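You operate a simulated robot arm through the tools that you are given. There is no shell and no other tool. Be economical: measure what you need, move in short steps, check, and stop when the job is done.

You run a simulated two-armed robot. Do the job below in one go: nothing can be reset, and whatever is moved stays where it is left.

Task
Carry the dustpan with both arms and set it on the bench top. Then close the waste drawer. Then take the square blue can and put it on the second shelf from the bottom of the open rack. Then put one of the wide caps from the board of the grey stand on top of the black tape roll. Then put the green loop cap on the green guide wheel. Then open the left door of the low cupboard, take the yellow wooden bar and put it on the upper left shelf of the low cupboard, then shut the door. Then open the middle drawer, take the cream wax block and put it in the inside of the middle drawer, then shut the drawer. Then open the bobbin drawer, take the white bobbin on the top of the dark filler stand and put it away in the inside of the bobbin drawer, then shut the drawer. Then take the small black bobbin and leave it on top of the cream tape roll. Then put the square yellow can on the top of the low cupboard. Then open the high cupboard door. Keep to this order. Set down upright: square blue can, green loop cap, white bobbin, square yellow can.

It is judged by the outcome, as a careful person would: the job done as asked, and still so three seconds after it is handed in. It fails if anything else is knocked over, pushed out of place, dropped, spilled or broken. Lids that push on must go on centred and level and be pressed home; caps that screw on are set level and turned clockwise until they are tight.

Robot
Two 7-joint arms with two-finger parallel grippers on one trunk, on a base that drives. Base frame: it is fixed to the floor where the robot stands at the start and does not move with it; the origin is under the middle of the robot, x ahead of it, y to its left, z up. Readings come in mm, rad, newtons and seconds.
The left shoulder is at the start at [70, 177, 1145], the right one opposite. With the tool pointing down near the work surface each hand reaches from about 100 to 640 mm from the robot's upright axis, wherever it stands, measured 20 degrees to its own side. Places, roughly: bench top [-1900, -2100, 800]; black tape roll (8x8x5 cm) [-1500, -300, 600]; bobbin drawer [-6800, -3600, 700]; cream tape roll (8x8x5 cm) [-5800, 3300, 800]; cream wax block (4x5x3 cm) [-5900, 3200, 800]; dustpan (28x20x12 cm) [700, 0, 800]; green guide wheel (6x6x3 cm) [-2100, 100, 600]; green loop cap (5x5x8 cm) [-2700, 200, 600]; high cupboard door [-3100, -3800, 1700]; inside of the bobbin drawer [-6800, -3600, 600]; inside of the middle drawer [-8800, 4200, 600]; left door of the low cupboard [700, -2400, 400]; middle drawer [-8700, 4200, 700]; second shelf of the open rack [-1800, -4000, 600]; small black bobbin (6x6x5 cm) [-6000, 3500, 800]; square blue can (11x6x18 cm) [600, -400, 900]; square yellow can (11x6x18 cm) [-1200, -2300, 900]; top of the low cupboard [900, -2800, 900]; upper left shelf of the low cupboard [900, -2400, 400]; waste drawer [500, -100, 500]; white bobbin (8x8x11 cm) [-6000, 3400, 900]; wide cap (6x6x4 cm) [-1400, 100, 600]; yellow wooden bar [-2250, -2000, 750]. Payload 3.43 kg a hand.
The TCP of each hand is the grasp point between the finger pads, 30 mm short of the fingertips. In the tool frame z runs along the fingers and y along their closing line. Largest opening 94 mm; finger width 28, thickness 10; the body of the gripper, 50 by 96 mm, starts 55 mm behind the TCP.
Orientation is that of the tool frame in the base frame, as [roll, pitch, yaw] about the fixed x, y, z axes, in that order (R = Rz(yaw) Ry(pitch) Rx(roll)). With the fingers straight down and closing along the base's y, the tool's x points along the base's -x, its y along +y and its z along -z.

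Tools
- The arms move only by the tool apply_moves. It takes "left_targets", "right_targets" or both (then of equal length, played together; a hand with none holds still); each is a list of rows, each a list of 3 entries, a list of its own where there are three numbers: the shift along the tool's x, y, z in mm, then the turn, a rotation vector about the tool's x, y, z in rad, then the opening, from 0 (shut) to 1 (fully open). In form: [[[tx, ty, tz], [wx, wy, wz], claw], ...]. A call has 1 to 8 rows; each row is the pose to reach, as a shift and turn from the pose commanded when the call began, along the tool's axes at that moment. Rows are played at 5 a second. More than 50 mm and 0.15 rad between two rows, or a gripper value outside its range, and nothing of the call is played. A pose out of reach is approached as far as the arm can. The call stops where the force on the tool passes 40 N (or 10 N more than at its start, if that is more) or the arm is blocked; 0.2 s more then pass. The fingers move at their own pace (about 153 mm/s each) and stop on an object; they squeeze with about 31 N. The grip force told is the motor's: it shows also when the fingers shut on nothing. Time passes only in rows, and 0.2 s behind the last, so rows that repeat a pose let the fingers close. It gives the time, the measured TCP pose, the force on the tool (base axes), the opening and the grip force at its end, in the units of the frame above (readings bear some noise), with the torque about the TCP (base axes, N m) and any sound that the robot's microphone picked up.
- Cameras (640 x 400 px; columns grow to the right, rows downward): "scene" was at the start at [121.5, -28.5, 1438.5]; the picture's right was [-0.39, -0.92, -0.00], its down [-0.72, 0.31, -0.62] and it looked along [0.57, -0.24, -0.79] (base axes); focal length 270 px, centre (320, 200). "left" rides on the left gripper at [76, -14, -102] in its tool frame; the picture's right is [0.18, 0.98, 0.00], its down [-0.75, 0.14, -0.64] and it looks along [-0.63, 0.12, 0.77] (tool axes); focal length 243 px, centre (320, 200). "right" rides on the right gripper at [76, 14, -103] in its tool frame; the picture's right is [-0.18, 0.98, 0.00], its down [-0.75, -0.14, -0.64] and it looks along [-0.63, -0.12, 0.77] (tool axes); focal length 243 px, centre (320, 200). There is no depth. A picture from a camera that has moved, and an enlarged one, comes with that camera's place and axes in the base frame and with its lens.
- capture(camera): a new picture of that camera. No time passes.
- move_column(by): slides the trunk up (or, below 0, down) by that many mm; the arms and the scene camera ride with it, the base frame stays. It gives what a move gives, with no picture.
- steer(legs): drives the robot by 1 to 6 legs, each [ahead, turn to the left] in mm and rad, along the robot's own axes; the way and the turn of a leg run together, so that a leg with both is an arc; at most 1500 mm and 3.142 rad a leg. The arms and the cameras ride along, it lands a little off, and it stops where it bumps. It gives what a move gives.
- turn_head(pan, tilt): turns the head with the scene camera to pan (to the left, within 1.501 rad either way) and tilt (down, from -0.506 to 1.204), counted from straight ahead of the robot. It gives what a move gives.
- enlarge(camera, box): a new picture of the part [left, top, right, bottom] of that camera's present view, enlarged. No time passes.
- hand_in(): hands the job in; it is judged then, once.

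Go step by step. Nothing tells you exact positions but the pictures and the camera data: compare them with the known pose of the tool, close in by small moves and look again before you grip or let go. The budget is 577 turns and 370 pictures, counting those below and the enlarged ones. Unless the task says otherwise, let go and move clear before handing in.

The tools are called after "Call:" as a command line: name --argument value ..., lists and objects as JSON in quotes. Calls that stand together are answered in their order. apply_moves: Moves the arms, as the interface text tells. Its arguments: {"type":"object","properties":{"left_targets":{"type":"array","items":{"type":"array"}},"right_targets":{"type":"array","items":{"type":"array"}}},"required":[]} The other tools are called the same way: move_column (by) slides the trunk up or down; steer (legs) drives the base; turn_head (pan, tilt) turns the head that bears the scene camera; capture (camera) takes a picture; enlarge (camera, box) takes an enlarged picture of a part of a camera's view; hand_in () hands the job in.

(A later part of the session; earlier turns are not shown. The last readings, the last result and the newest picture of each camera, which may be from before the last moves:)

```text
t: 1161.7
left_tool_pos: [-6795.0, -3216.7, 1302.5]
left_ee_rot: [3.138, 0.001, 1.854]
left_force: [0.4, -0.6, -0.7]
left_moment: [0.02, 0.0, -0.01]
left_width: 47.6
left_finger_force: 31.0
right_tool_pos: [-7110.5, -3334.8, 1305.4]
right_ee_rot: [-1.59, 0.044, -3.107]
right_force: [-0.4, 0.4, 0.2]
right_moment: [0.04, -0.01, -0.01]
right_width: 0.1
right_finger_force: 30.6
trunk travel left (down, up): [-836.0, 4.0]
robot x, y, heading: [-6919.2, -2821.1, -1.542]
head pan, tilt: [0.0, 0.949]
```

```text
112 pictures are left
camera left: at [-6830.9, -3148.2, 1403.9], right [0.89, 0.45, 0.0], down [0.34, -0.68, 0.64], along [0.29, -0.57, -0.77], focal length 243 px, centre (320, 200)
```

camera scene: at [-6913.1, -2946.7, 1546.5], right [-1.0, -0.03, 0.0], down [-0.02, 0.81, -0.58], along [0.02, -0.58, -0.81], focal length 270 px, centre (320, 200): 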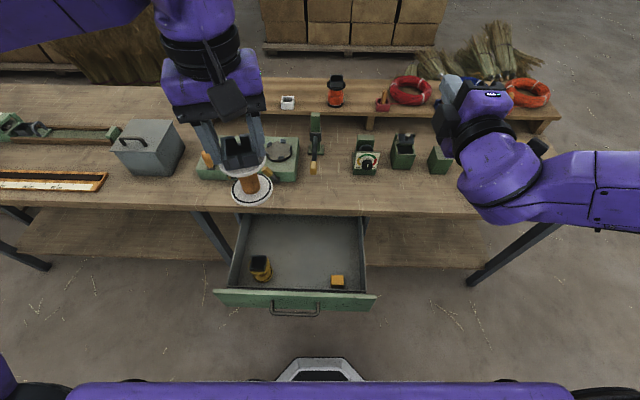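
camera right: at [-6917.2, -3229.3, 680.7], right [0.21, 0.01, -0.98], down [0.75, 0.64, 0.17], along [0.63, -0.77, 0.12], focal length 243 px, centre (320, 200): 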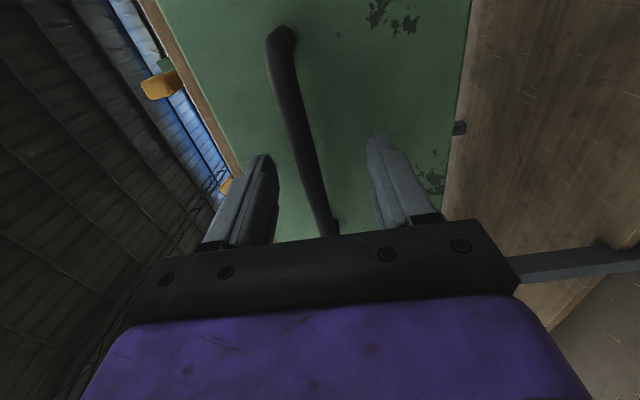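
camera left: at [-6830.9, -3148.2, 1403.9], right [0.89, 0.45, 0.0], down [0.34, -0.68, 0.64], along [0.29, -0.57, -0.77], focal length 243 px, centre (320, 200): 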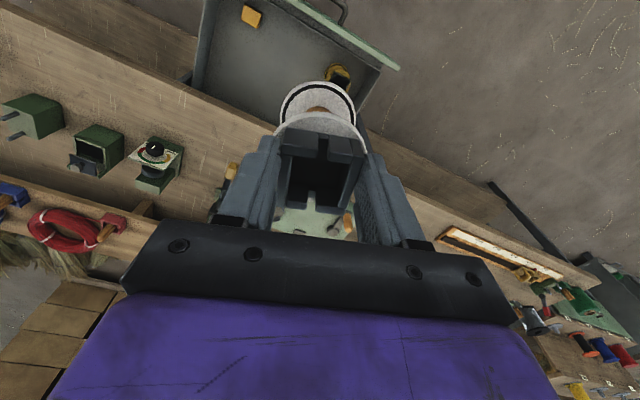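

Inside the drawer are an orange bobbin and a small block, with free space in the middle. I'll put the white bobbin at about (-6840, -3320).

Call:
apply_moves --left_targets '[[[-29, -24, 0], [0, 0, 0], 0], [[-58, -48, 0], [0, 0, 0], 0], [[-87, -71, 0], [0, 0, 0], 0]]'

Call:
move_column --by -400

Call:
capture --camera "left"

Call:
capture --camera "scene"

```text
t: 1162.5
left_tool_pos: [-6837.7, -3322.2, 1303.2]
left_ee_rot: [3.139, -0.002, 1.854]
left_force: [-0.1, -0.1, -0.3]
left_moment: [0.03, 0.01, -0.02]
left_width: 47.0
left_finger_force: 30.9
right_tool_pos: [-7112.4, -3337.7, 1305.6]
right_ee_rot: [-1.59, 0.045, -3.109]
right_force: [-0.2, -0.8, 0.7]
right_moment: [0.0, 0.03, 0.01]
right_width: 0.0
right_finger_force: 31.2
trunk travel left (down, up): [-836.0, 4.0]
robot x, y, heading: [-6919.6, -2825.4, -1.542]
head pan, tilt: [0.0, 0.949]
```

```text
t: 1166.3
left_tool_pos: [-6838.5, -3319.8, 904.2]
left_ee_rot: [3.138, 0.001, 1.857]
left_force: [-0.6, -0.1, -0.9]
left_moment: [0.09, 0.01, 0.02]
left_width: 47.3
left_finger_force: 31.0
right_tool_pos: [-7110.5, -3335.3, 906.0]
right_ee_rot: [-1.589, 0.045, -3.108]
right_force: [0.8, 0.0, 0.2]
right_moment: [0.0, -0.02, -0.04]
right_width: 0.1
right_finger_force: 31.5
trunk travel left (down, up): [-436.0, 404.0]
robot x, y, heading: [-6917.6, -2826.1, -1.548]
head pan, tilt: [0.0, 0.949]
```

```text
111 pictures are left
camera left: at [-6873.7, -3252.4, 1006.5], right [0.89, 0.45, 0.0], down [0.34, -0.68, 0.64], along [0.29, -0.57, -0.77], focal length 243 px, centre (320, 200)
```

left: 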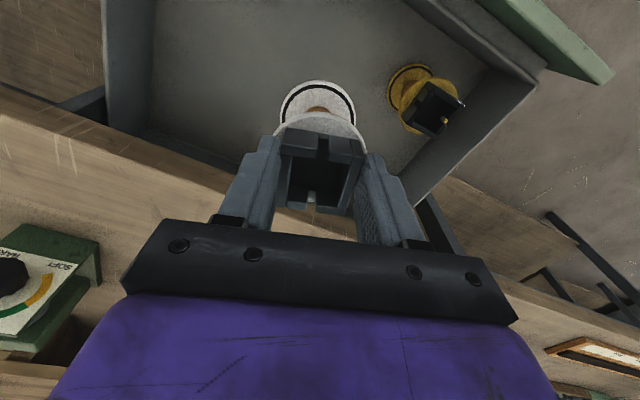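

```text
110 pictures are left
camera scene: at [-6913.2, -2946.6, 1146.5], right [-1.0, -0.03, 0.0], down [-0.02, 0.81, -0.58], along [0.02, -0.58, -0.81], focal length 270 px, centre (320, 200)
```

scene: 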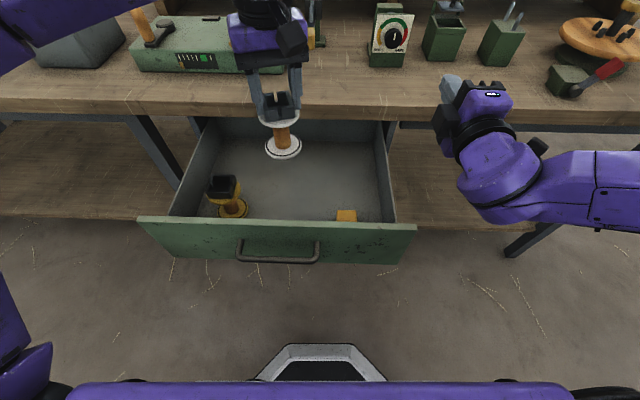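

Call:
move_column --by -125

Call:
apply_moves --left_targets '[[[0, 0, 10], [0, 0, 0], 0], [[0, 0, 18], [0, 0, 0], 0], [[0, 0, 26], [0, 0, 0], 0], [[0, 0, 34], [0, 0, 0], 0], [[0, 0, 42], [0, 0, 0], 0], [[0, 0, 50], [0, 0, 0], 0]]'

Call:
capture --camera "scene"

```text
t: 1167.8
left_tool_pos: [-6838.2, -3321.2, 779.6]
left_ee_rot: [3.14, 0.002, 1.855]
left_force: [-0.2, 0.5, -1.6]
left_moment: [0.03, 0.04, 0.01]
left_width: 47.5
left_finger_force: 31.0
right_tool_pos: [-7110.7, -3335.7, 782.0]
right_ee_rot: [-1.589, 0.046, -3.109]
right_force: [1.2, -0.1, -0.4]
right_moment: [-0.01, 0.0, 0.02]
right_width: 0.1
right_finger_force: 30.7
trunk travel left (down, up): [-311.0, 529.0]
robot x, y, heading: [-6917.9, -2823.8, -1.543]
head pan, tilt: [0.0, 0.949]
```

```text
t: 1169.2
left_tool_pos: [-6837.1, -3319.7, 733.4]
left_ee_rot: [-3.14, 0.009, 1.856]
left_force: [0.2, -2.1, 36.9]
left_moment: [0.08, -0.07, -0.01]
left_width: 47.0
left_finger_force: 30.6
right_tool_pos: [-7110.7, -3332.6, 784.0]
right_ee_rot: [-1.586, 0.045, -3.109]
right_force: [0.9, -0.2, -0.8]
right_moment: [-0.04, 0.02, 0.02]
right_width: 0.2
right_finger_force: 31.3
trunk travel left (down, up): [-311.0, 529.0]
robot x, y, heading: [-6918.9, -2827.0, -1.546]
head pan, tilt: [0.0, 0.949]
```

```text
109 pictures are left
camera scene: at [-6913.9, -2943.1, 1022.5], right [-1.0, -0.03, 0.0], down [-0.02, 0.81, -0.59], along [0.02, -0.58, -0.81], focal length 270 px, centre (320, 200)
```

scene: 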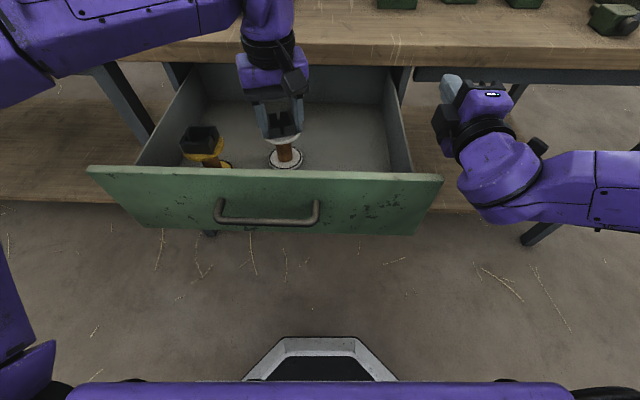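

Contact (37 N): the bobbin stands on the drawer bottom. Release and lift.

Call:
apply_moves --left_targets '[[[0, 0, -2], [0, 0, 0], 0.6], [[0, 0, -2], [0, 0, 0], 0.75], [[0, 0, -2], [0, 0, 0], 0.75], [[0, 0, -35], [0, 0, 0], 0.75], [[0, 0, -75], [0, 0, 0], 0.75], [[0, 0, -115], [0, 0, 0], 0.75]]'

Call:
move_column --by 250

Call:
capture --camera "scene"

```text
t: 1170.6
left_tool_pos: [-6837.3, -3321.1, 845.4]
left_ee_rot: [3.138, 0.0, 1.854]
left_force: [0.2, 1.3, 0.7]
left_moment: [0.01, 0.01, -0.01]
left_width: 70.5
left_finger_force: 0.0
right_tool_pos: [-7110.3, -3334.5, 781.5]
right_ee_rot: [-1.59, 0.046, -3.109]
right_force: [0.0, 0.3, 0.0]
right_moment: [0.0, -0.02, 0.0]
right_width: 0.2
right_finger_force: 31.1
trunk travel left (down, up): [-311.0, 529.0]
robot x, y, heading: [-6917.8, -2820.6, -1.542]
head pan, tilt: [0.0, 0.949]
```

```text
t: 1173.2
left_tool_pos: [-6837.2, -3320.9, 1095.4]
left_ee_rot: [3.138, 0.001, 1.855]
left_force: [-0.2, -0.6, 0.5]
left_moment: [-0.03, -0.01, -0.01]
left_width: 70.5
left_finger_force: 0.1
right_tool_pos: [-7110.1, -3335.7, 1031.5]
right_ee_rot: [-1.589, 0.046, -3.109]
right_force: [-0.2, 0.3, -0.4]
right_moment: [-0.01, -0.02, -0.02]
right_width: 0.0
right_finger_force: 30.9
trunk travel left (down, up): [-561.0, 279.0]
robot x, y, heading: [-6920.2, -2829.9, -1.54]
head pan, tilt: [0.0, 0.949]
```

```text
108 pictures are left
camera scene: at [-6913.2, -2946.7, 1271.4], right [-1.0, -0.03, 0.0], down [-0.02, 0.81, -0.58], along [0.02, -0.58, -0.81], focal length 270 px, centre (320, 200)
```

scene: 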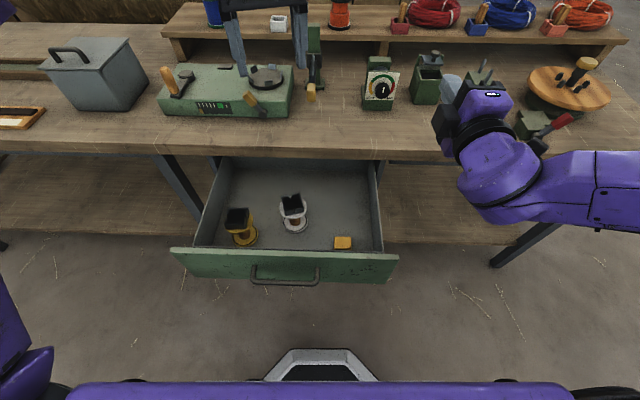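

The bobbin stands in the drawer. Now I'll shut it by pushing with the right hand.

Call:
steer --legs '[[-260, 0]]'

Call:
apply_moves --right_targets '[[[-45, 0, 0], [0, 0, 0], 0], [[-90, 0, 0], [0, 0, 0], 0], [[-135, 0, 0], [0, 0, 0], 0], [[-180, 0, 0], [0, 0, 0], 0], [[-225, 0, 0], [0, 0, 0], 0], [[-260, 0, 0], [0, 0, 0], 0]]'

Call:
move_column --by -296

Call:
turn_head --pan 0.0 --tilt 0.75

Call:
capture --camera "scene"

```text
t: 1175.1
left_tool_pos: [-6845.2, -3060.3, 1095.7]
left_ee_rot: [3.139, 0.001, 1.85]
left_force: [1.2, 1.0, -0.2]
left_moment: [-0.01, -0.02, -0.02]
left_width: 70.5
left_finger_force: 0.1
right_tool_pos: [-7119.3, -3074.7, 1031.5]
right_ee_rot: [-1.589, 0.045, -3.112]
right_force: [-0.9, -0.1, 0.7]
right_moment: [0.04, 0.02, -0.02]
right_width: 0.0
right_finger_force: 31.0
trunk travel left (down, up): [-561.0, 279.0]
robot x, y, heading: [-6926.1, -2565.2, -1.548]
head pan, tilt: [0.0, 0.949]
```

```text
t: 1176.5
left_tool_pos: [-6843.8, -3060.4, 1095.1]
left_ee_rot: [3.14, 0.001, 1.849]
left_force: [1.3, 0.2, -0.2]
left_moment: [0.01, 0.05, 0.02]
left_width: 70.5
left_finger_force: 0.1
right_tool_pos: [-6860.3, -3066.0, 1040.2]
right_ee_rot: [-1.59, 0.044, -3.113]
right_force: [1.1, -0.3, 0.1]
right_moment: [0.01, 0.0, -0.01]
right_width: 0.0
right_finger_force: 31.0
trunk travel left (down, up): [-561.0, 279.0]
robot x, y, heading: [-6924.7, -2565.0, -1.547]
head pan, tilt: [0.0, 0.949]
```

```text
t: 1179.5
left_tool_pos: [-6845.6, -3060.4, 799.5]
left_ee_rot: [3.139, 0.0, 1.849]
left_force: [-0.6, 0.1, -1.1]
left_moment: [0.0, 0.0, 0.02]
left_width: 70.2
left_finger_force: 0.1
right_tool_pos: [-6863.0, -3065.7, 745.1]
right_ee_rot: [-1.591, 0.046, -3.11]
right_force: [-0.6, 0.1, -0.4]
right_moment: [-0.01, -0.02, 0.0]
right_width: 0.0
right_finger_force: 31.1
trunk travel left (down, up): [-265.0, 575.0]
robot x, y, heading: [-6925.2, -2564.7, -1.545]
head pan, tilt: [0.0, 0.949]
```

```text
t: 1180.2
left_tool_pos: [-6845.4, -3059.8, 798.3]
left_ee_rot: [3.138, 0.0, 1.851]
left_force: [-1.2, -0.3, 0.1]
left_moment: [-0.01, 0.04, 0.01]
left_width: 70.6
left_finger_force: 0.0
right_tool_pos: [-6862.0, -3065.1, 744.5]
right_ee_rot: [-1.591, 0.045, -3.115]
right_force: [0.2, -0.8, 0.5]
right_moment: [-0.02, 0.0, 0.0]
right_width: 0.3
right_finger_force: 31.0
trunk travel left (down, up): [-265.0, 575.0]
robot x, y, heading: [-6926.6, -2566.1, -1.552]
head pan, tilt: [0.0, 0.75]
```

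```text
107 pictures are left
camera scene: at [-6920.2, -2695.9, 991.0], right [-1.0, -0.02, 0.0], down [-0.02, 0.68, -0.73], along [0.02, -0.73, -0.68], focal length 270 px, centre (320, 200)
```

scene: 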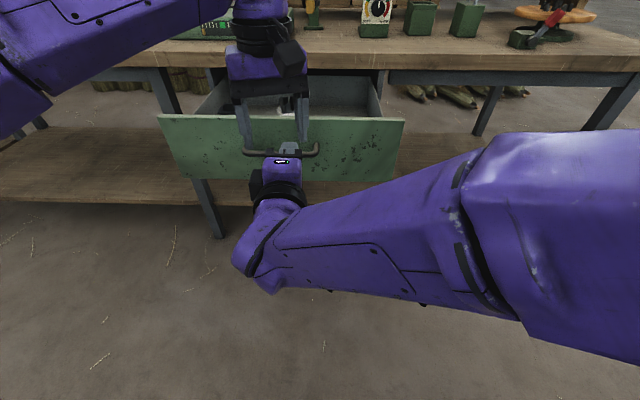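

Call:
apply_moves --left_targets '[[[0, 0, -45], [0, 0, 0], 0.5], [[0, 0, -90], [0, 0, 0], 0.5], [[20, 40, -130], [0, 0, 0], 0.5], [[50, 80, -150], [0, 0, 0], 0.5], [[80, 120, -150], [0, 0, 0], 0.5]]'

Call:
steer --legs '[[200, 0]]'

Call:
capture --camera "scene"

```text
refused: row 3 steps farther than a row can; nothing moved
```

```text
t: 1181.8
left_tool_pos: [-6840.3, -3259.5, 798.4]
left_ee_rot: [3.137, -0.001, 1.853]
left_force: [-0.5, -0.3, 0.5]
left_moment: [0.0, 0.02, -0.02]
left_width: 70.2
left_finger_force: 0.0
right_tool_pos: [-6857.7, -3265.1, 743.9]
right_ee_rot: [-1.591, 0.044, -3.111]
right_force: [0.5, 0.0, -0.7]
right_moment: [0.0, -0.04, -0.01]
right_width: 0.1
right_finger_force: 30.6
trunk travel left (down, up): [-265.0, 575.0]
robot x, y, heading: [-6918.3, -2764.6, -1.548]
head pan, tilt: [0.0, 0.75]
```

```text
106 pictures are left
camera scene: at [-6915.3, -2894.7, 990.9], right [-1.0, -0.02, 0.0], down [-0.02, 0.68, -0.73], along [0.02, -0.73, -0.68], focal length 270 px, centre (320, 200)
```

scene: 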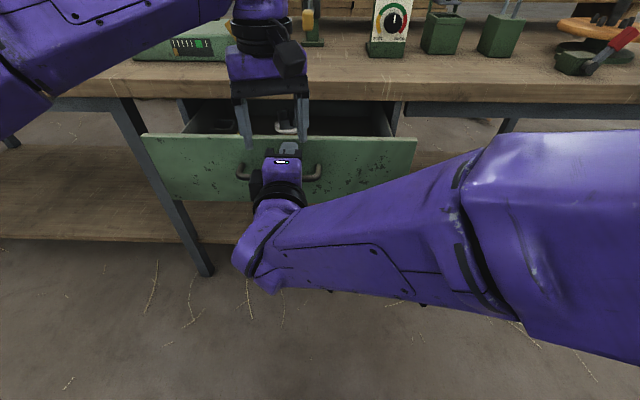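

That drive went ahead although the arm move was refused, but nothing touched. I'll lift the left hand now before pushing on.

Call:
apply_moves --left_targets '[[[0, 0, -45], [0, 0, 0], 0.6], [[0, 0, -90], [0, 0, 0], 0.5], [[0, 0, -135], [0, 0, 0], 0.5], [[35, 0, -165], [0, 0, 0], 0.5], [[70, 0, -190], [0, 0, 0], 0.5], [[110, 0, -190], [0, 0, 0], 0.5]]'

```text
t: 1183.2
left_tool_pos: [-6880.5, -3111.9, 927.9]
left_ee_rot: [3.14, 0.002, 1.851]
left_force: [-0.4, 0.9, 0.4]
left_moment: [-0.01, -0.03, 0.01]
left_width: 47.0
left_finger_force: 0.0
left hand out of reach, approached as far as the arm can: row 1, 2, 3, 4, 5, 6
right_tool_pos: [-6857.5, -3262.6, 746.0]
right_ee_rot: [-1.59, 0.045, -3.115]
right_force: [-0.1, 1.4, 0.1]
right_moment: [0.0, 0.03, -0.05]
right_width: 0.3
right_finger_force: 31.0
trunk travel left (down, up): [-265.0, 575.0]
robot x, y, heading: [-6921.7, -2766.0, -1.542]
head pan, tilt: [0.0, 0.75]
```

Call:
steer --legs '[[125, 0]]'

Call:
apply_moves --right_targets '[[[0, 0, 10], [0, 0, 0], 0], [[0, 0, 20], [0, 0, 0], 0], [[0, 0, 30], [0, 0, 0], 0], [[0, 0, 40], [0, 0, 0], 0], [[0, 0, 50], [0, 0, 0], 0]]'

Call:
capture --camera "scene"

```text
t: 1184.5
left_tool_pos: [-6874.9, -3246.0, 926.0]
left_ee_rot: [3.139, 0.002, 1.855]
left_force: [-1.2, -0.1, -0.8]
left_moment: [0.02, 0.03, 0.01]
left_width: 47.1
left_finger_force: 0.1
right_tool_pos: [-6853.0, -3395.1, 744.1]
right_ee_rot: [-1.59, 0.047, -3.108]
right_force: [-0.8, -0.2, -0.7]
right_moment: [-0.05, 0.0, -0.06]
right_width: 0.0
right_finger_force: 31.0
trunk travel left (down, up): [-265.0, 575.0]
robot x, y, heading: [-6918.3, -2893.5, -1.539]
head pan, tilt: [0.0, 0.75]
```

```text
t: 1185.0
left_tool_pos: [-6877.7, -3240.3, 928.0]
left_ee_rot: [3.139, 0.006, 1.853]
left_force: [0.5, -0.1, 0.0]
left_moment: [0.0, -0.01, 0.0]
left_width: 47.0
left_finger_force: 0.1
right_tool_pos: [-6852.7, -3403.3, 743.9]
right_ee_rot: [-1.59, 0.044, -3.108]
right_force: [-7.0, 29.6, 7.7]
right_moment: [-0.3, 0.05, -0.6]
right_width: 0.0
right_finger_force: 31.0
trunk travel left (down, up): [-265.0, 575.0]
robot x, y, heading: [-6917.0, -2890.1, -1.54]
head pan, tilt: [0.0, 0.75]
stopped in row 2 (right hand): the force on the tool passed its limit at 54 N (the readings are from after the stop); the commanded pose is now the measured one
```

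```text
105 pictures are left
camera scene: at [-6913.2, -3019.6, 991.9], right [-1.0, -0.03, 0.0], down [-0.02, 0.68, -0.73], along [0.02, -0.73, -0.68], focal length 270 px, centre (320, 200)
```

scene: 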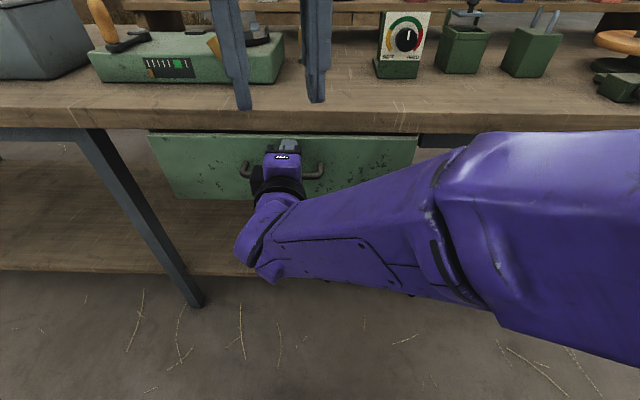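

The bobbin drawer is shut. Back north for the small black bobbin.

Call:
apply_moves --right_targets '[[[0, 0, -25], [0, 0, 0], 0]]'

Call:
steer --legs '[[-75, 0]]'

Call:
move_column --by 400

Call:
move_column --by 170

Call:
steer --legs '[[0, 1.54], [1120, 0], [0, 1.6], [1000, 0], [800, 0]]'

Call:
steer --legs '[[1000, 0], [850, 0], [0, 0.28], [1100, 0], [1000, 0]]'

```text
t: 1185.4
left_tool_pos: [-6875.4, -3243.1, 926.7]
left_ee_rot: [3.14, 0.002, 1.854]
left_force: [0.4, 1.0, -0.5]
left_moment: [-0.01, -0.02, -0.03]
left_width: 47.1
left_finger_force: 0.1
right_tool_pos: [-6853.3, -3384.0, 742.7]
right_ee_rot: [-1.596, 0.044, -3.106]
right_force: [0.3, -0.8, 0.5]
right_moment: [0.0, 0.0, 0.0]
right_width: 0.0
right_finger_force: 31.1
trunk travel left (down, up): [-265.0, 575.0]
robot x, y, heading: [-6918.4, -2892.3, -1.543]
head pan, tilt: [0.0, 0.75]
```

```text
t: 1186.5
left_tool_pos: [-6877.3, -3168.7, 926.9]
left_ee_rot: [3.14, 0.002, 1.854]
left_force: [0.3, -0.3, -0.3]
left_moment: [-0.02, -0.02, 0.03]
left_width: 47.0
left_finger_force: 0.1
right_tool_pos: [-6853.9, -3307.2, 742.2]
right_ee_rot: [-1.597, 0.045, -3.108]
right_force: [-0.4, 0.0, -0.3]
right_moment: [0.01, 0.02, 0.01]
right_width: 0.0
right_finger_force: 31.3
trunk travel left (down, up): [-265.0, 575.0]
robot x, y, heading: [-6920.0, -2819.8, -1.545]
head pan, tilt: [0.0, 0.75]
```

```text
t: 1190.3
left_tool_pos: [-6877.3, -3170.3, 1326.9]
left_ee_rot: [3.139, 0.002, 1.853]
left_force: [-1.1, -0.4, -0.3]
left_moment: [-0.03, 0.0, -0.03]
left_width: 47.0
left_finger_force: 0.1
right_tool_pos: [-6853.6, -3308.8, 1142.4]
right_ee_rot: [-1.599, 0.044, -3.107]
right_force: [-0.1, -0.9, 0.3]
right_moment: [0.0, -0.01, 0.02]
right_width: 0.0
right_finger_force: 30.7
trunk travel left (down, up): [-665.0, 175.0]
robot x, y, heading: [-6918.2, -2815.5, -1.546]
head pan, tilt: [0.0, 0.75]
```

```text
t: 1192.2
left_tool_pos: [-6877.2, -3169.7, 1495.5]
left_ee_rot: [3.14, 0.002, 1.855]
left_force: [-0.7, -0.7, 0.4]
left_moment: [-0.02, -0.03, -0.01]
left_width: 46.8
left_finger_force: 0.1
right_tool_pos: [-6854.7, -3309.9, 1312.3]
right_ee_rot: [-1.598, 0.044, -3.107]
right_force: [0.2, 0.0, 0.7]
right_moment: [-0.02, 0.01, -0.05]
right_width: 0.1
right_finger_force: 31.0
trunk travel left (down, up): [-835.0, 5.0]
robot x, y, heading: [-6919.2, -2818.5, -1.549]
head pan, tilt: [0.0, 0.75]
```

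```text
t: 1214.2
left_tool_pos: [-5666.3, -737.8, 1496.7]
left_ee_rot: [3.14, 0.001, -1.386]
left_force: [-0.4, -0.1, -0.3]
left_moment: [0.04, 0.02, -0.05]
left_width: 47.0
left_finger_force: 0.0
right_tool_pos: [-5676.1, -597.5, 1313.7]
right_ee_rot: [-1.598, 0.044, -0.067]
right_force: [0.1, -0.3, 0.5]
right_moment: [0.01, -0.03, -0.01]
right_width: 0.0
right_finger_force: 30.7
trunk travel left (down, up): [-835.0, 5.0]
robot x, y, heading: [-5663.2, -1089.0, 1.499]
head pan, tilt: [0.0, 0.75]
```

```text
t: 1234.4
left_tool_pos: [-6003.9, 3175.1, 1495.2]
left_ee_rot: [3.139, 0.0, -1.127]
left_force: [0.5, -0.1, -0.1]
left_moment: [-0.05, -0.04, 0.0]
left_width: 47.1
left_finger_force: 0.0
right_tool_pos: [-6050.1, 3308.2, 1311.8]
right_ee_rot: [-1.6, 0.045, 0.195]
right_force: [-0.3, 0.2, -0.1]
right_moment: [0.03, 0.01, -0.01]
right_width: 0.2
right_finger_force: 30.8
trunk travel left (down, up): [-835.0, 5.0]
robot x, y, heading: [-5908.0, 2831.4, 1.756]
head pan, tilt: [0.0, 0.75]
stopped in leg 5: the robot was blocked; the commanded pose is now the measured one
```

I drifted east and the base touched the filler desk. I'll look at its things before moving on.

Call:
turn_head --pan 0.0 --tilt 0.9

Call:
capture --camera "scene"

```text
t: 1235.1
left_tool_pos: [-6005.4, 3171.6, 1496.0]
left_ee_rot: [3.139, 0.003, -1.127]
left_force: [-0.7, 0.5, 0.2]
left_moment: [0.01, 0.02, -0.03]
left_width: 47.0
left_finger_force: 0.1
right_tool_pos: [-6049.8, 3304.0, 1312.7]
right_ee_rot: [-1.598, 0.042, 0.195]
right_force: [-0.1, -0.1, 0.5]
right_moment: [-0.02, 0.01, -0.01]
right_width: 0.0
right_finger_force: 31.2
trunk travel left (down, up): [-835.0, 5.0]
robot x, y, heading: [-5908.8, 2831.9, 1.763]
head pan, tilt: [0.0, 0.901]
```

```text
104 pictures are left
camera scene: at [-5929.0, 2956.0, 1549.0], right [0.98, 0.18, 0.0], down [0.15, -0.77, -0.62], along [-0.11, 0.61, -0.78], focal length 270 px, centre (320, 200)
```

scene: 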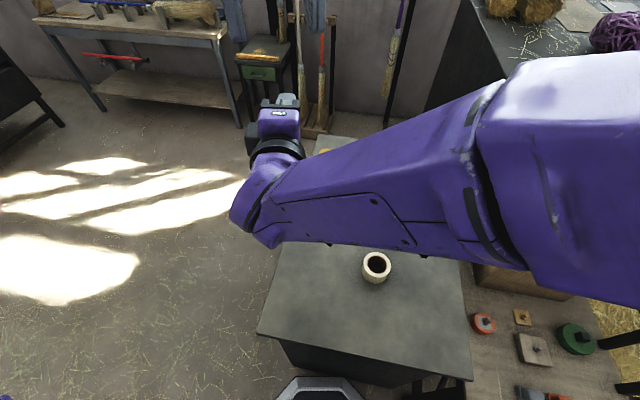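

Call:
steer --legs '[[-250, 0], [0, 1.0], [850, 0], [0, -1.08], [450, 0], [0, -1.68]]'

Call:
apply_moves --right_targets '[[[45, 0, 0], [0, 0, 0], 0], [[90, 0, 0], [0, 0, 0], 0], [[135, 0, 0], [0, 0, 0], 0], [[180, 0, 0], [0, 0, 0], 0], [[225, 0, 0], [0, 0, 0], 0], [[270, 0, 0], [0, 0, 0], 0]]'

Call:
turn_head --pan 0.0 --tilt 0.8

Call:
capture --camera "scene"

```text
t: 1252.8
left_tool_pos: [-6344.5, 3353.9, 1495.1]
left_ee_rot: [3.141, 0.002, -2.936]
left_force: [-0.6, 0.0, -0.6]
left_moment: [0.0, -0.02, 0.02]
left_width: 47.2
left_finger_force: 0.1
right_tool_pos: [-6204.3, 3365.8, 1313.0]
right_ee_rot: [-1.598, 0.044, -1.614]
right_force: [0.4, -0.4, -0.8]
right_moment: [-0.02, -0.01, -0.03]
right_width: 0.0
right_finger_force: 30.8
trunk travel left (down, up): [-835.0, 5.0]
robot x, y, heading: [-6698.9, 3342.1, -0.053]
head pan, tilt: [0.0, 0.901]
```

```text
t: 1254.2
left_tool_pos: [-6343.7, 3349.2, 1495.2]
left_ee_rot: [3.137, 0.004, -2.937]
left_force: [1.1, -0.2, -0.4]
left_moment: [0.02, -0.03, 0.02]
left_width: 47.1
left_finger_force: 0.0
right_tool_pos: [-6203.2, 3092.6, 1301.9]
right_ee_rot: [-1.597, 0.043, -1.616]
right_force: [0.3, -0.3, -0.8]
right_moment: [0.0, -0.02, 0.05]
right_width: 0.2
right_finger_force: 30.7
right hand out of reach, approached as far as the arm can: row 6
trunk travel left (down, up): [-835.0, 5.0]
robot x, y, heading: [-6699.4, 3341.2, -0.056]
head pan, tilt: [0.0, 0.901]
```

```text
t: 1254.9
left_tool_pos: [-6344.3, 3350.9, 1495.5]
left_ee_rot: [3.138, 0.001, -2.938]
left_force: [0.2, 0.4, -0.1]
left_moment: [0.01, -0.05, -0.02]
left_width: 46.8
left_finger_force: 0.0
right_tool_pos: [-6202.5, 3094.9, 1302.5]
right_ee_rot: [-1.598, 0.044, -1.614]
right_force: [0.6, 0.1, -0.3]
right_moment: [-0.01, 0.03, 0.01]
right_width: 0.1
right_finger_force: 30.6
trunk travel left (down, up): [-835.0, 5.0]
robot x, y, heading: [-6695.6, 3335.9, -0.052]
head pan, tilt: [0.0, 0.799]
```

```text
103 pictures are left
camera scene: at [-6565.3, 3331.6, 1557.0], right [-0.05, -1.0, 0.0], down [-0.72, 0.04, -0.7], along [0.7, -0.04, -0.72], focal length 270 px, centre (320, 200)
```

scene: 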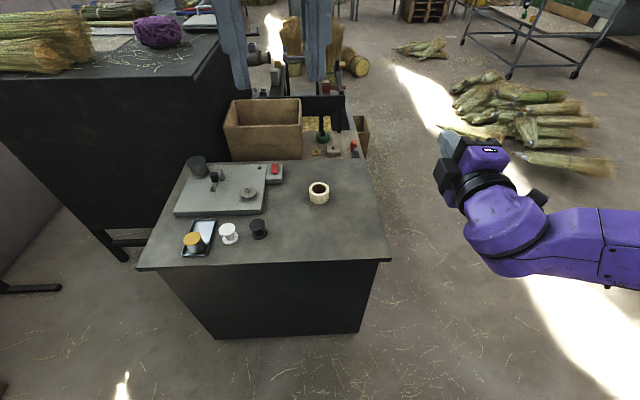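

Call:
steer --legs '[[0, 0.05], [308, 0]]'

Call:
apply_moves --left_targets '[[[-10, 40, 0], [0, 0, 0.06], 0.8], [[-20, 80, 0], [0, 0, 0.12], 0.8], [[-30, 120, 0], [0, 0, 0.2], 0.8]]'

Call:
move_column --by -400

Call:
capture --camera "left"

Call:
capture --camera "scene"

```text
t: 1257.4
left_tool_pos: [-6040.4, 3372.5, 1496.1]
left_ee_rot: [3.14, 0.004, -2.884]
left_force: [-0.1, 0.3, 0.7]
left_moment: [-0.03, -0.03, 0.02]
left_width: 47.0
left_finger_force: 0.0
right_tool_pos: [-5885.8, 3124.5, 1303.6]
right_ee_rot: [-1.594, 0.044, -1.562]
right_force: [0.3, -0.1, 0.2]
right_moment: [0.02, 0.0, 0.01]
right_width: 0.0
right_finger_force: 31.1
trunk travel left (down, up): [-835.0, 5.0]
robot x, y, heading: [-6392.6, 3339.6, -0.002]
head pan, tilt: [0.0, 0.799]
```

```text
t: 1258.2
left_tool_pos: [-6073.0, 3459.1, 1452.3]
left_ee_rot: [3.14, 0.001, -3.084]
left_force: [0.4, 0.2, 0.0]
left_moment: [0.01, -0.01, 0.01]
left_width: 75.2
left_finger_force: 0.2
left hand out of reach, approached as far as the arm can: row 1, 2, 3
right_tool_pos: [-5883.1, 3124.4, 1303.2]
right_ee_rot: [-1.597, 0.043, -1.562]
right_force: [0.2, 0.5, -0.7]
right_moment: [0.01, 0.02, 0.02]
right_width: 0.0
right_finger_force: 31.1
trunk travel left (down, up): [-835.0, 5.0]
robot x, y, heading: [-6395.0, 3341.4, -0.001]
head pan, tilt: [0.0, 0.799]
```

```text
t: 1262.0
left_tool_pos: [-6072.6, 3459.2, 1052.2]
left_ee_rot: [3.14, 0.0, -3.082]
left_force: [0.2, 0.2, -0.1]
left_moment: [-0.02, -0.01, 0.02]
left_width: 75.2
left_finger_force: 0.1
right_tool_pos: [-5883.2, 3123.9, 902.5]
right_ee_rot: [-1.597, 0.044, -1.559]
right_force: [0.0, 0.8, -0.2]
right_moment: [0.01, -0.05, -0.01]
right_width: 0.0
right_finger_force: 30.7
trunk travel left (down, up): [-435.0, 405.0]
robot x, y, heading: [-6392.2, 3336.4, 0.003]
head pan, tilt: [0.0, 0.799]
```

```text
102 pictures are left
camera left: at [-6150.0, 3439.2, 1154.1], right [-0.24, 0.97, 0.0], down [0.74, 0.18, 0.64], along [0.62, 0.16, -0.77], focal length 243 px, centre (320, 200)
```

left: 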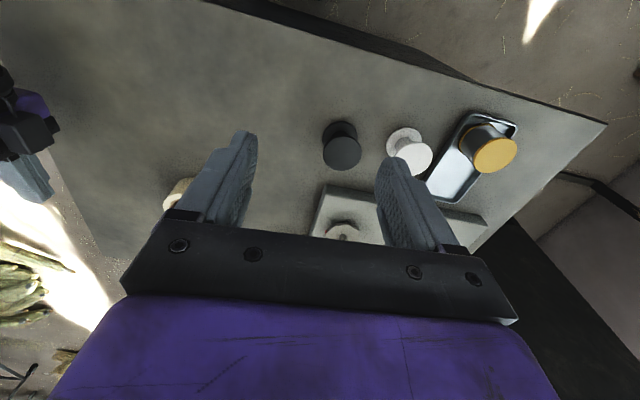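

```text
101 pictures are left
camera scene: at [-6258.1, 3340.6, 1157.1], right [0.0, -1.0, 0.0], down [-0.72, 0.0, -0.7], along [0.7, 0.0, -0.72], focal length 270 px, centre (320, 200)
```

scene: 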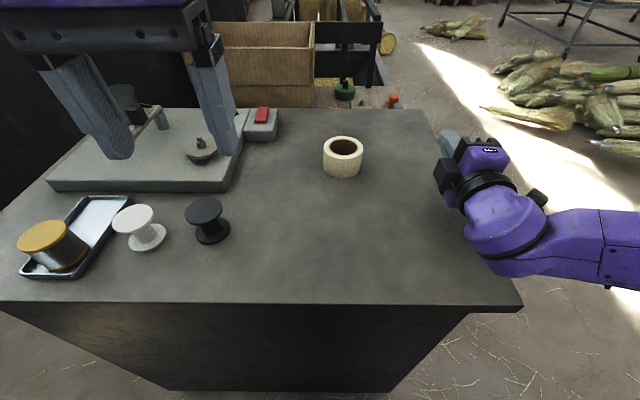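

The black bobbin's top is at about (-6011, 3500, 880). Its neighbour is close in y, so I'll turn the left hand 90° to close along x.

Call:
apply_moves --left_targets '[[[-8, 5, 0], [0, 0, -0.149], 0.75], [[-16, 10, 0], [0, 0, -0.298], 0.75], [[-24, 15, 0], [0, 0, -0.447], 0.75], [[-32, 20, 0], [0, 0, -0.596], 0.75], [[-40, 25, 0], [0, 0, -0.745], 0.75], [[-48, 30, 0], [0, 0, -0.894], 0.75], [[-56, 36, 0], [0, 0, -1.043], 0.75], [[-62, 41, 0], [0, 0, -1.19], 0.75]]'

Call:
apply_moves --left_targets '[[[0, 0, 15], [0, 0, -0.15], 0.75], [[0, 0, 40], [0, 0, -0.28], 0.75], [[0, 0, 70], [0, 0, -0.32], 0.75], [[0, 0, 100], [0, 0, -0.32], 0.75]]'

Call:
capture --camera "left"

```text
t: 1263.8
left_tool_pos: [-6013.5, 3503.7, 1052.6]
left_ee_rot: [-3.141, 0.003, -1.891]
left_force: [0.1, -0.6, -0.7]
left_moment: [-0.03, -0.02, 0.02]
left_width: 70.3
left_finger_force: 0.0
right_tool_pos: [-5884.1, 3123.6, 903.5]
right_ee_rot: [-1.596, 0.044, -1.561]
right_force: [-0.4, 0.3, 0.3]
right_moment: [-0.02, 0.01, -0.05]
right_width: 0.0
right_finger_force: 31.0
trunk travel left (down, up): [-435.0, 405.0]
robot x, y, heading: [-6390.0, 3339.7, 0.004]
head pan, tilt: [0.0, 0.799]
```

```text
t: 1264.8
left_tool_pos: [-6015.0, 3503.9, 951.1]
left_ee_rot: [-3.139, 0.003, -1.573]
left_force: [0.2, -0.5, -0.2]
left_moment: [0.01, -0.02, -0.04]
left_width: 70.7
left_finger_force: 0.0
right_tool_pos: [-5883.2, 3125.3, 902.5]
right_ee_rot: [-1.599, 0.044, -1.559]
right_force: [0.0, 0.3, 0.3]
right_moment: [0.02, -0.01, 0.01]
right_width: 0.0
right_finger_force: 31.3
trunk travel left (down, up): [-435.0, 405.0]
robot x, y, heading: [-6392.7, 3341.0, 0.006]
head pan, tilt: [0.0, 0.799]
```

```text
100 pictures are left
camera left: at [-6002.0, 3427.1, 1053.3], right [-0.98, -0.18, 0.0], down [-0.14, 0.75, 0.64], along [-0.12, 0.63, -0.77], focal length 243 px, centre (320, 200)
```

left: 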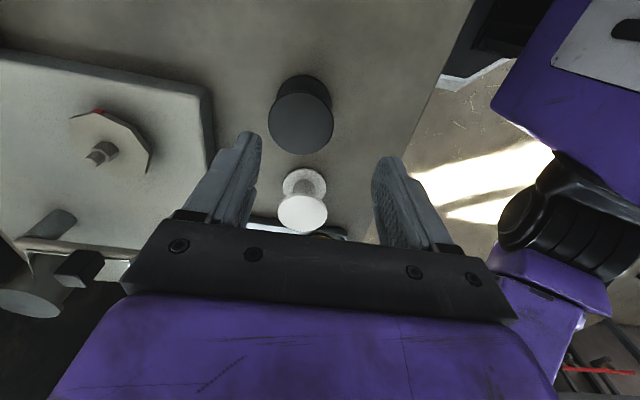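

Call:
apply_moves --left_targets '[[[-1, -15, 20], [0, 0, 0], 0.8], [[-1, -15, 45], [0, 0, 0], 0.8]]'

Call:
capture --camera "left"

```text
t: 1265.4
left_tool_pos: [-5999.9, 3504.9, 909.6]
left_ee_rot: [-3.139, 0.002, -1.573]
left_force: [0.0, -0.1, 0.6]
left_moment: [-0.02, -0.02, -0.01]
left_width: 75.2
left_finger_force: 0.0
right_tool_pos: [-5884.8, 3124.0, 902.9]
right_ee_rot: [-1.597, 0.045, -1.561]
right_force: [-0.4, -0.8, -0.6]
right_moment: [0.02, 0.01, 0.02]
right_width: 0.0
right_finger_force: 31.1
trunk travel left (down, up): [-435.0, 405.0]
robot x, y, heading: [-6389.8, 3338.8, -0.001]
head pan, tilt: [0.0, 0.799]
```

```text
99 pictures are left
camera left: at [-5987.3, 3428.6, 1011.9], right [-0.98, -0.18, 0.0], down [-0.14, 0.75, 0.64], along [-0.11, 0.63, -0.77], focal length 243 px, centre (320, 200)
```

left: 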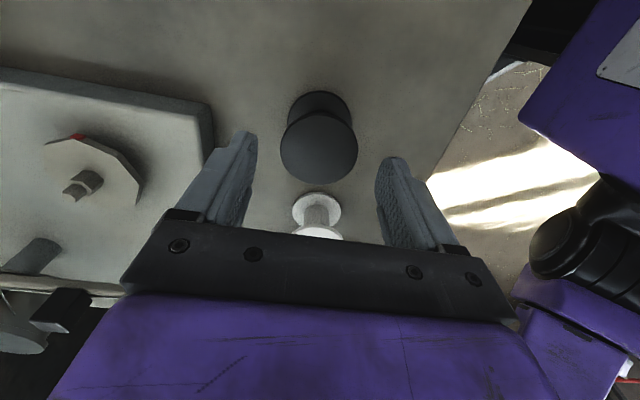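

Call:
apply_moves --left_targets '[[[-7, 0, 25], [0, 0, 0], 0.8], [[-7, 0, 50], [0, 0, 0], 0.8], [[-7, 0, 68], [0, 0, 0], 0.8]]'

Call:
capture --camera "left"

Call:
enlarge --camera "scene" --box '[100, 130, 300, 290]'

```text
t: 1266.2
left_tool_pos: [-5999.9, 3513.9, 850.1]
left_ee_rot: [-3.129, -0.003, -1.568]
left_force: [-3.3, 6.4, 14.3]
left_moment: [0.35, 0.72, -0.27]
left_width: 77.2
left_finger_force: 2.0
right_tool_pos: [-5883.2, 3124.9, 902.5]
right_ee_rot: [-1.597, 0.044, -1.561]
right_force: [0.3, 0.5, 0.0]
right_moment: [0.0, -0.05, 0.01]
right_width: 0.2
right_finger_force: 30.7
trunk travel left (down, up): [-435.0, 405.0]
robot x, y, heading: [-6387.1, 3338.1, 0.003]
head pan, tilt: [0.0, 0.799]
stopped in row 3 (left hand): the force on the tool passed its limit at 58 N (the readings are from after the stop); the commanded pose is now the measured one
```

```text
98 pictures are left
camera left: at [-5986.7, 3437.3, 953.3], right [-0.98, -0.19, -0.01], down [-0.15, 0.76, 0.64], along [-0.11, 0.63, -0.77], focal length 243 px, centre (320, 200)
```

left: 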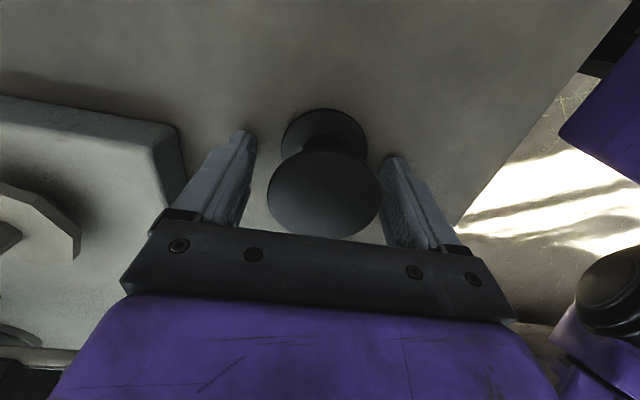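

```text
2.50 times, centred on (200, 210) of scene
camera zoom: at [-6258.8, 3341.1, 1157.3], right [0.0, -1.0, 0.0], down [-0.72, 0.0, -0.7], along [0.7, 0.0, -0.72], focal length 674 px, centre (620, 175)
```

zoom: 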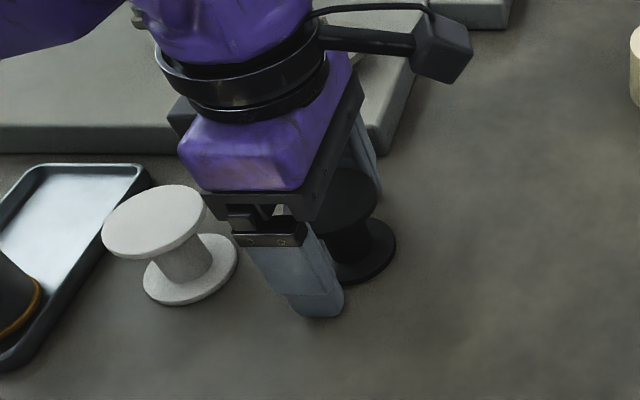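

The tips touched the desk at z=820. I'll rise slightly, re-centre and grip.

Call:
apply_moves --left_targets '[[[0, 0, -5], [0, 0, 0], 0.8], [[9, 1, -5], [0, 0, 0], 0.8], [[9, 1, -5], [0, 0, 0], 0.4], [[9, 1, -5], [0, 0, 0], 0], [[9, 1, -5], [0, 0, 0], 0]]'

Call:
apply_moves --left_targets '[[[0, 0, -40], [0, 0, 0], 0], [[0, 0, -85], [0, 0, 0], 0], [[0, 0, -130], [0, 0, 0], 0]]'

Call:
capture --camera "left"

```text
t: 1267.4
left_tool_pos: [-6000.1, 3505.0, 854.1]
left_ee_rot: [-3.13, -0.005, -1.572]
left_force: [-0.3, -0.4, 1.1]
left_moment: [0.0, 0.02, 0.02]
left_width: 52.4
left_finger_force: 31.2
right_tool_pos: [-5883.0, 3124.6, 901.6]
right_ee_rot: [-1.597, 0.044, -1.559]
right_force: [1.0, 0.5, -0.2]
right_moment: [0.01, 0.01, 0.02]
right_width: 0.1
right_finger_force: 31.3
trunk travel left (down, up): [-435.0, 405.0]
robot x, y, heading: [-6391.7, 3342.0, 0.004]
head pan, tilt: [0.0, 0.799]
```

```text
t: 1268.2
left_tool_pos: [-6002.9, 3502.3, 985.5]
left_ee_rot: [-3.129, -0.003, -1.573]
left_force: [0.2, -0.4, 0.4]
left_moment: [0.04, -0.01, 0.01]
left_width: 52.4
left_finger_force: 31.1
right_tool_pos: [-5883.4, 3123.9, 902.4]
right_ee_rot: [-1.597, 0.044, -1.56]
right_force: [-0.9, 0.0, -0.7]
right_moment: [-0.01, -0.01, -0.02]
right_width: 0.0
right_finger_force: 31.0
trunk travel left (down, up): [-435.0, 405.0]
robot x, y, heading: [-6389.8, 3337.0, -0.003]
head pan, tilt: [0.0, 0.799]
```

```text
96 pictures are left
camera left: at [-5990.4, 3426.0, 1088.3], right [-0.98, -0.18, -0.01], down [-0.15, 0.76, 0.64], along [-0.11, 0.63, -0.77], focal length 243 px, centre (320, 200)
```

left: 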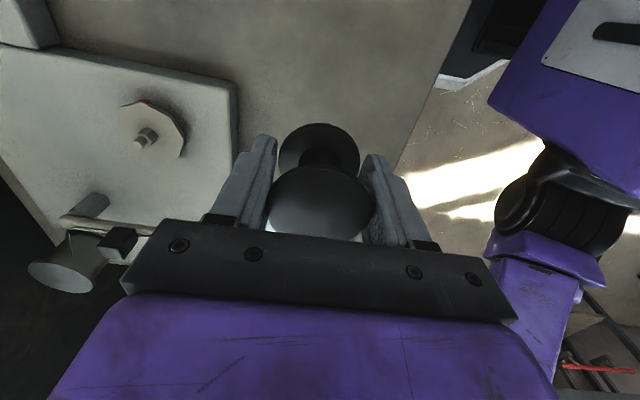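

Call:
apply_moves --left_targets '[[[0, 0, -40], [0, 0, 0], 0], [[35, -26, -40], [0, 0, 0], 0], [[70, -52, -40], [0, 0, 0], 0], [[104, -78, -40], [0, 0, 0], 0], [[139, -104, -40], [0, 0, 0], 0], [[173, -130, -40], [0, 0, 0], 0], [[207, -155, -40], [0, 0, 0], 0], [[207, -155, -20], [0, 0, 0], 0]]'

Call:
capture --camera "left"

Call:
enlarge --camera "scene" --box '[270, 90, 430, 210]'

```text
t: 1270.2
left_tool_pos: [-5863.9, 3341.2, 1026.1]
left_ee_rot: [-3.135, -0.054, -1.526]
left_force: [-0.2, 0.3, -0.6]
left_moment: [0.0, 0.0, -0.05]
left_width: 52.7
left_finger_force: 31.6
left hand out of reach, approached as far as the arm can: row 6, 7, 8
right_tool_pos: [-5884.5, 3125.5, 901.9]
right_ee_rot: [-1.598, 0.042, -1.559]
right_force: [-0.5, 0.7, 0.2]
right_moment: [-0.01, -0.01, -0.01]
right_width: 0.0
right_finger_force: 31.1
trunk travel left (down, up): [-435.0, 405.0]
robot x, y, heading: [-6391.7, 3344.1, -0.003]
head pan, tilt: [0.0, 0.799]
stopped in row 8 (left hand): the arm was blocked; the commanded pose is now the measured one
```

```text
95 pictures are left
camera left: at [-5848.1, 3270.1, 1132.4], right [-0.97, -0.23, 0.0], down [-0.18, 0.78, 0.6], along [-0.14, 0.58, -0.8], focal length 243 px, centre (320, 200)
```

left: 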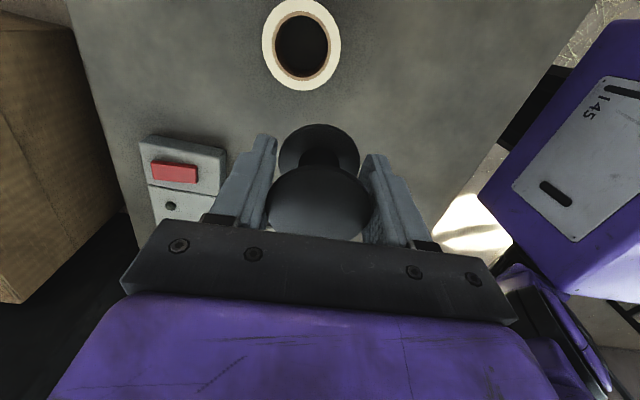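

```text
3.33 times, centred on (350, 150) of scene
camera zoom: at [-6257.7, 3341.7, 1157.0], right [0.0, -1.0, 0.0], down [-0.72, 0.0, -0.7], along [0.7, 0.0, -0.72], focal length 899 px, centre (220, 367)
```

zoom: 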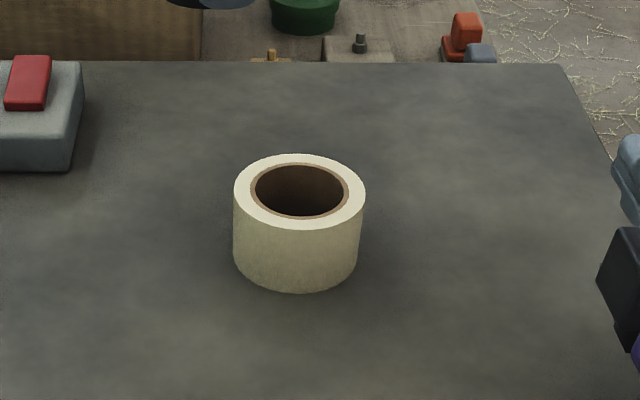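

The left arm is at its limit, so I'll turn the base slightly right to bring the hand over the roll.

Call:
steer --legs '[[0, -0.085]]'

Call:
apply_moves --left_targets '[[[0, -8, 20], [0, 0.05, 0], 0], [[0, -16, 45], [0, 0.055, 0], 0], [[0, -20, 70], [0, 0.055, 0], 0]]'

Call:
capture --camera "left"

Call:
enlarge --camera "scene" --box '[250, 70, 410, 190]'

```text
t: 1271.1
left_tool_pos: [-5867.0, 3295.7, 1028.0]
left_ee_rot: [-3.132, -0.058, -1.611]
left_force: [0.4, 0.3, -1.0]
left_moment: [0.06, 0.0, -0.03]
left_width: 52.5
left_finger_force: 31.3
right_tool_pos: [-5902.6, 3081.9, 902.4]
right_ee_rot: [-1.596, 0.045, -1.643]
right_force: [-0.4, 0.1, 0.0]
right_moment: [-0.01, -0.02, 0.01]
right_width: 0.0
right_finger_force: 31.4
trunk travel left (down, up): [-435.0, 405.0]
robot x, y, heading: [-6393.0, 3338.8, -0.081]
head pan, tilt: [0.0, 0.799]
```

```text
t: 1271.9
left_tool_pos: [-5846.7, 3290.5, 960.0]
left_ee_rot: [-3.134, -0.114, -1.611]
left_force: [0.7, 0.3, 0.3]
left_moment: [-0.01, 0.0, -0.01]
left_width: 52.7
left_finger_force: 30.7
right_tool_pos: [-5903.3, 3082.4, 902.5]
right_ee_rot: [-1.596, 0.043, -1.644]
right_force: [1.0, 0.7, -0.7]
right_moment: [-0.04, 0.02, 0.01]
right_width: 0.0
right_finger_force: 30.7
trunk travel left (down, up): [-435.0, 405.0]
robot x, y, heading: [-6390.5, 3338.5, -0.081]
head pan, tilt: [0.0, 0.799]
```

```text
93 pictures are left
camera left: at [-5837.0, 3224.3, 1069.8], right [-0.99, -0.14, 0.01], down [-0.11, 0.83, 0.55], along [-0.09, 0.54, -0.83], focal length 243 px, centre (320, 200)
```

left: 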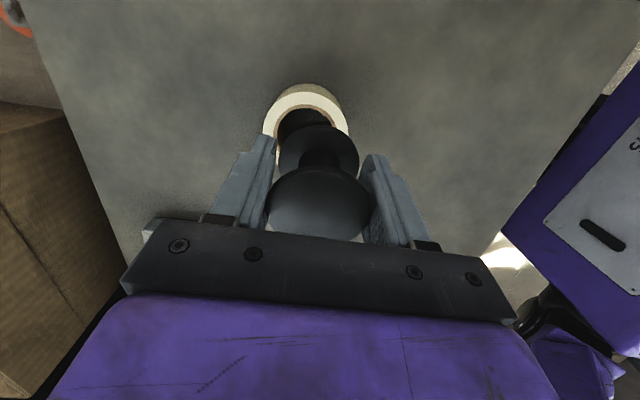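

```text
3.33 times, centred on (330, 130) of scene
camera zoom: at [-6258.2, 3330.3, 1157.0], right [-0.08, -1.0, 0.0], down [-0.71, 0.06, -0.7], along [0.69, -0.06, -0.72], focal length 899 px, centre (287, 433)
```

zoom: 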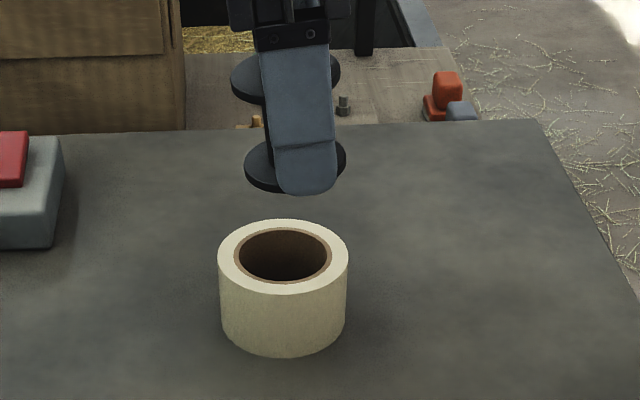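

Call:
apply_moves --left_targets '[[[0, 0, 0], [0, -0.06, 0], 0], [[0, 0, 0], [0, -0.112, 0], 0], [[0, 0, 0], [0, -0.112, 0], 0]]'

Call:
capture --camera "left"

Call:
enlarge --camera "scene" --box '[250, 70, 410, 190]'

```text
t: 1272.7
left_tool_pos: [-5848.6, 3290.2, 959.6]
left_ee_rot: [-3.135, 0.001, -1.61]
left_force: [-0.2, -0.2, -0.3]
left_moment: [0.02, 0.03, 0.02]
left_width: 52.7
left_finger_force: 31.2
right_tool_pos: [-5904.1, 3081.8, 902.7]
right_ee_rot: [-1.598, 0.045, -1.644]
right_force: [0.4, 0.3, -0.2]
right_moment: [-0.01, 0.02, 0.03]
right_width: 0.1
right_finger_force: 30.7
trunk travel left (down, up): [-435.0, 405.0]
robot x, y, heading: [-6388.1, 3341.6, -0.087]
head pan, tilt: [0.0, 0.799]
```

```text
91 pictures are left
camera left: at [-5837.7, 3212.9, 1061.7], right [-0.99, -0.15, -0.01], down [-0.12, 0.76, 0.64], along [-0.09, 0.63, -0.77], focal length 243 px, centre (320, 200)
```

left: 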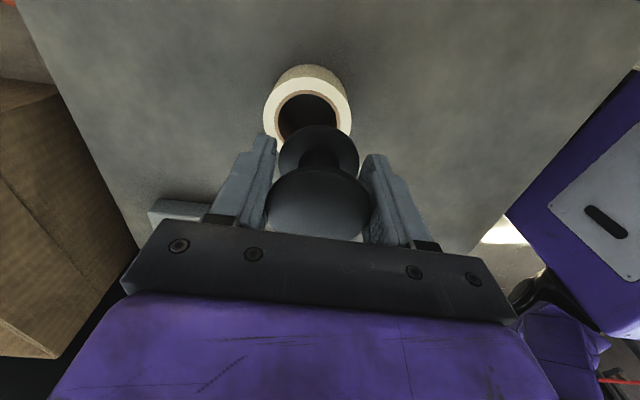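

```text
3.33 times, centred on (330, 130) of scene
camera zoom: at [-6258.4, 3329.8, 1157.0], right [-0.08, -1.0, 0.0], down [-0.71, 0.06, -0.7], along [0.69, -0.06, -0.72], focal length 899 px, centre (287, 433)
```

zoom: 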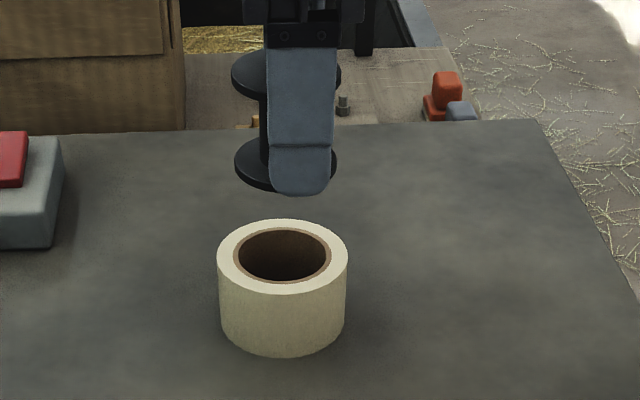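

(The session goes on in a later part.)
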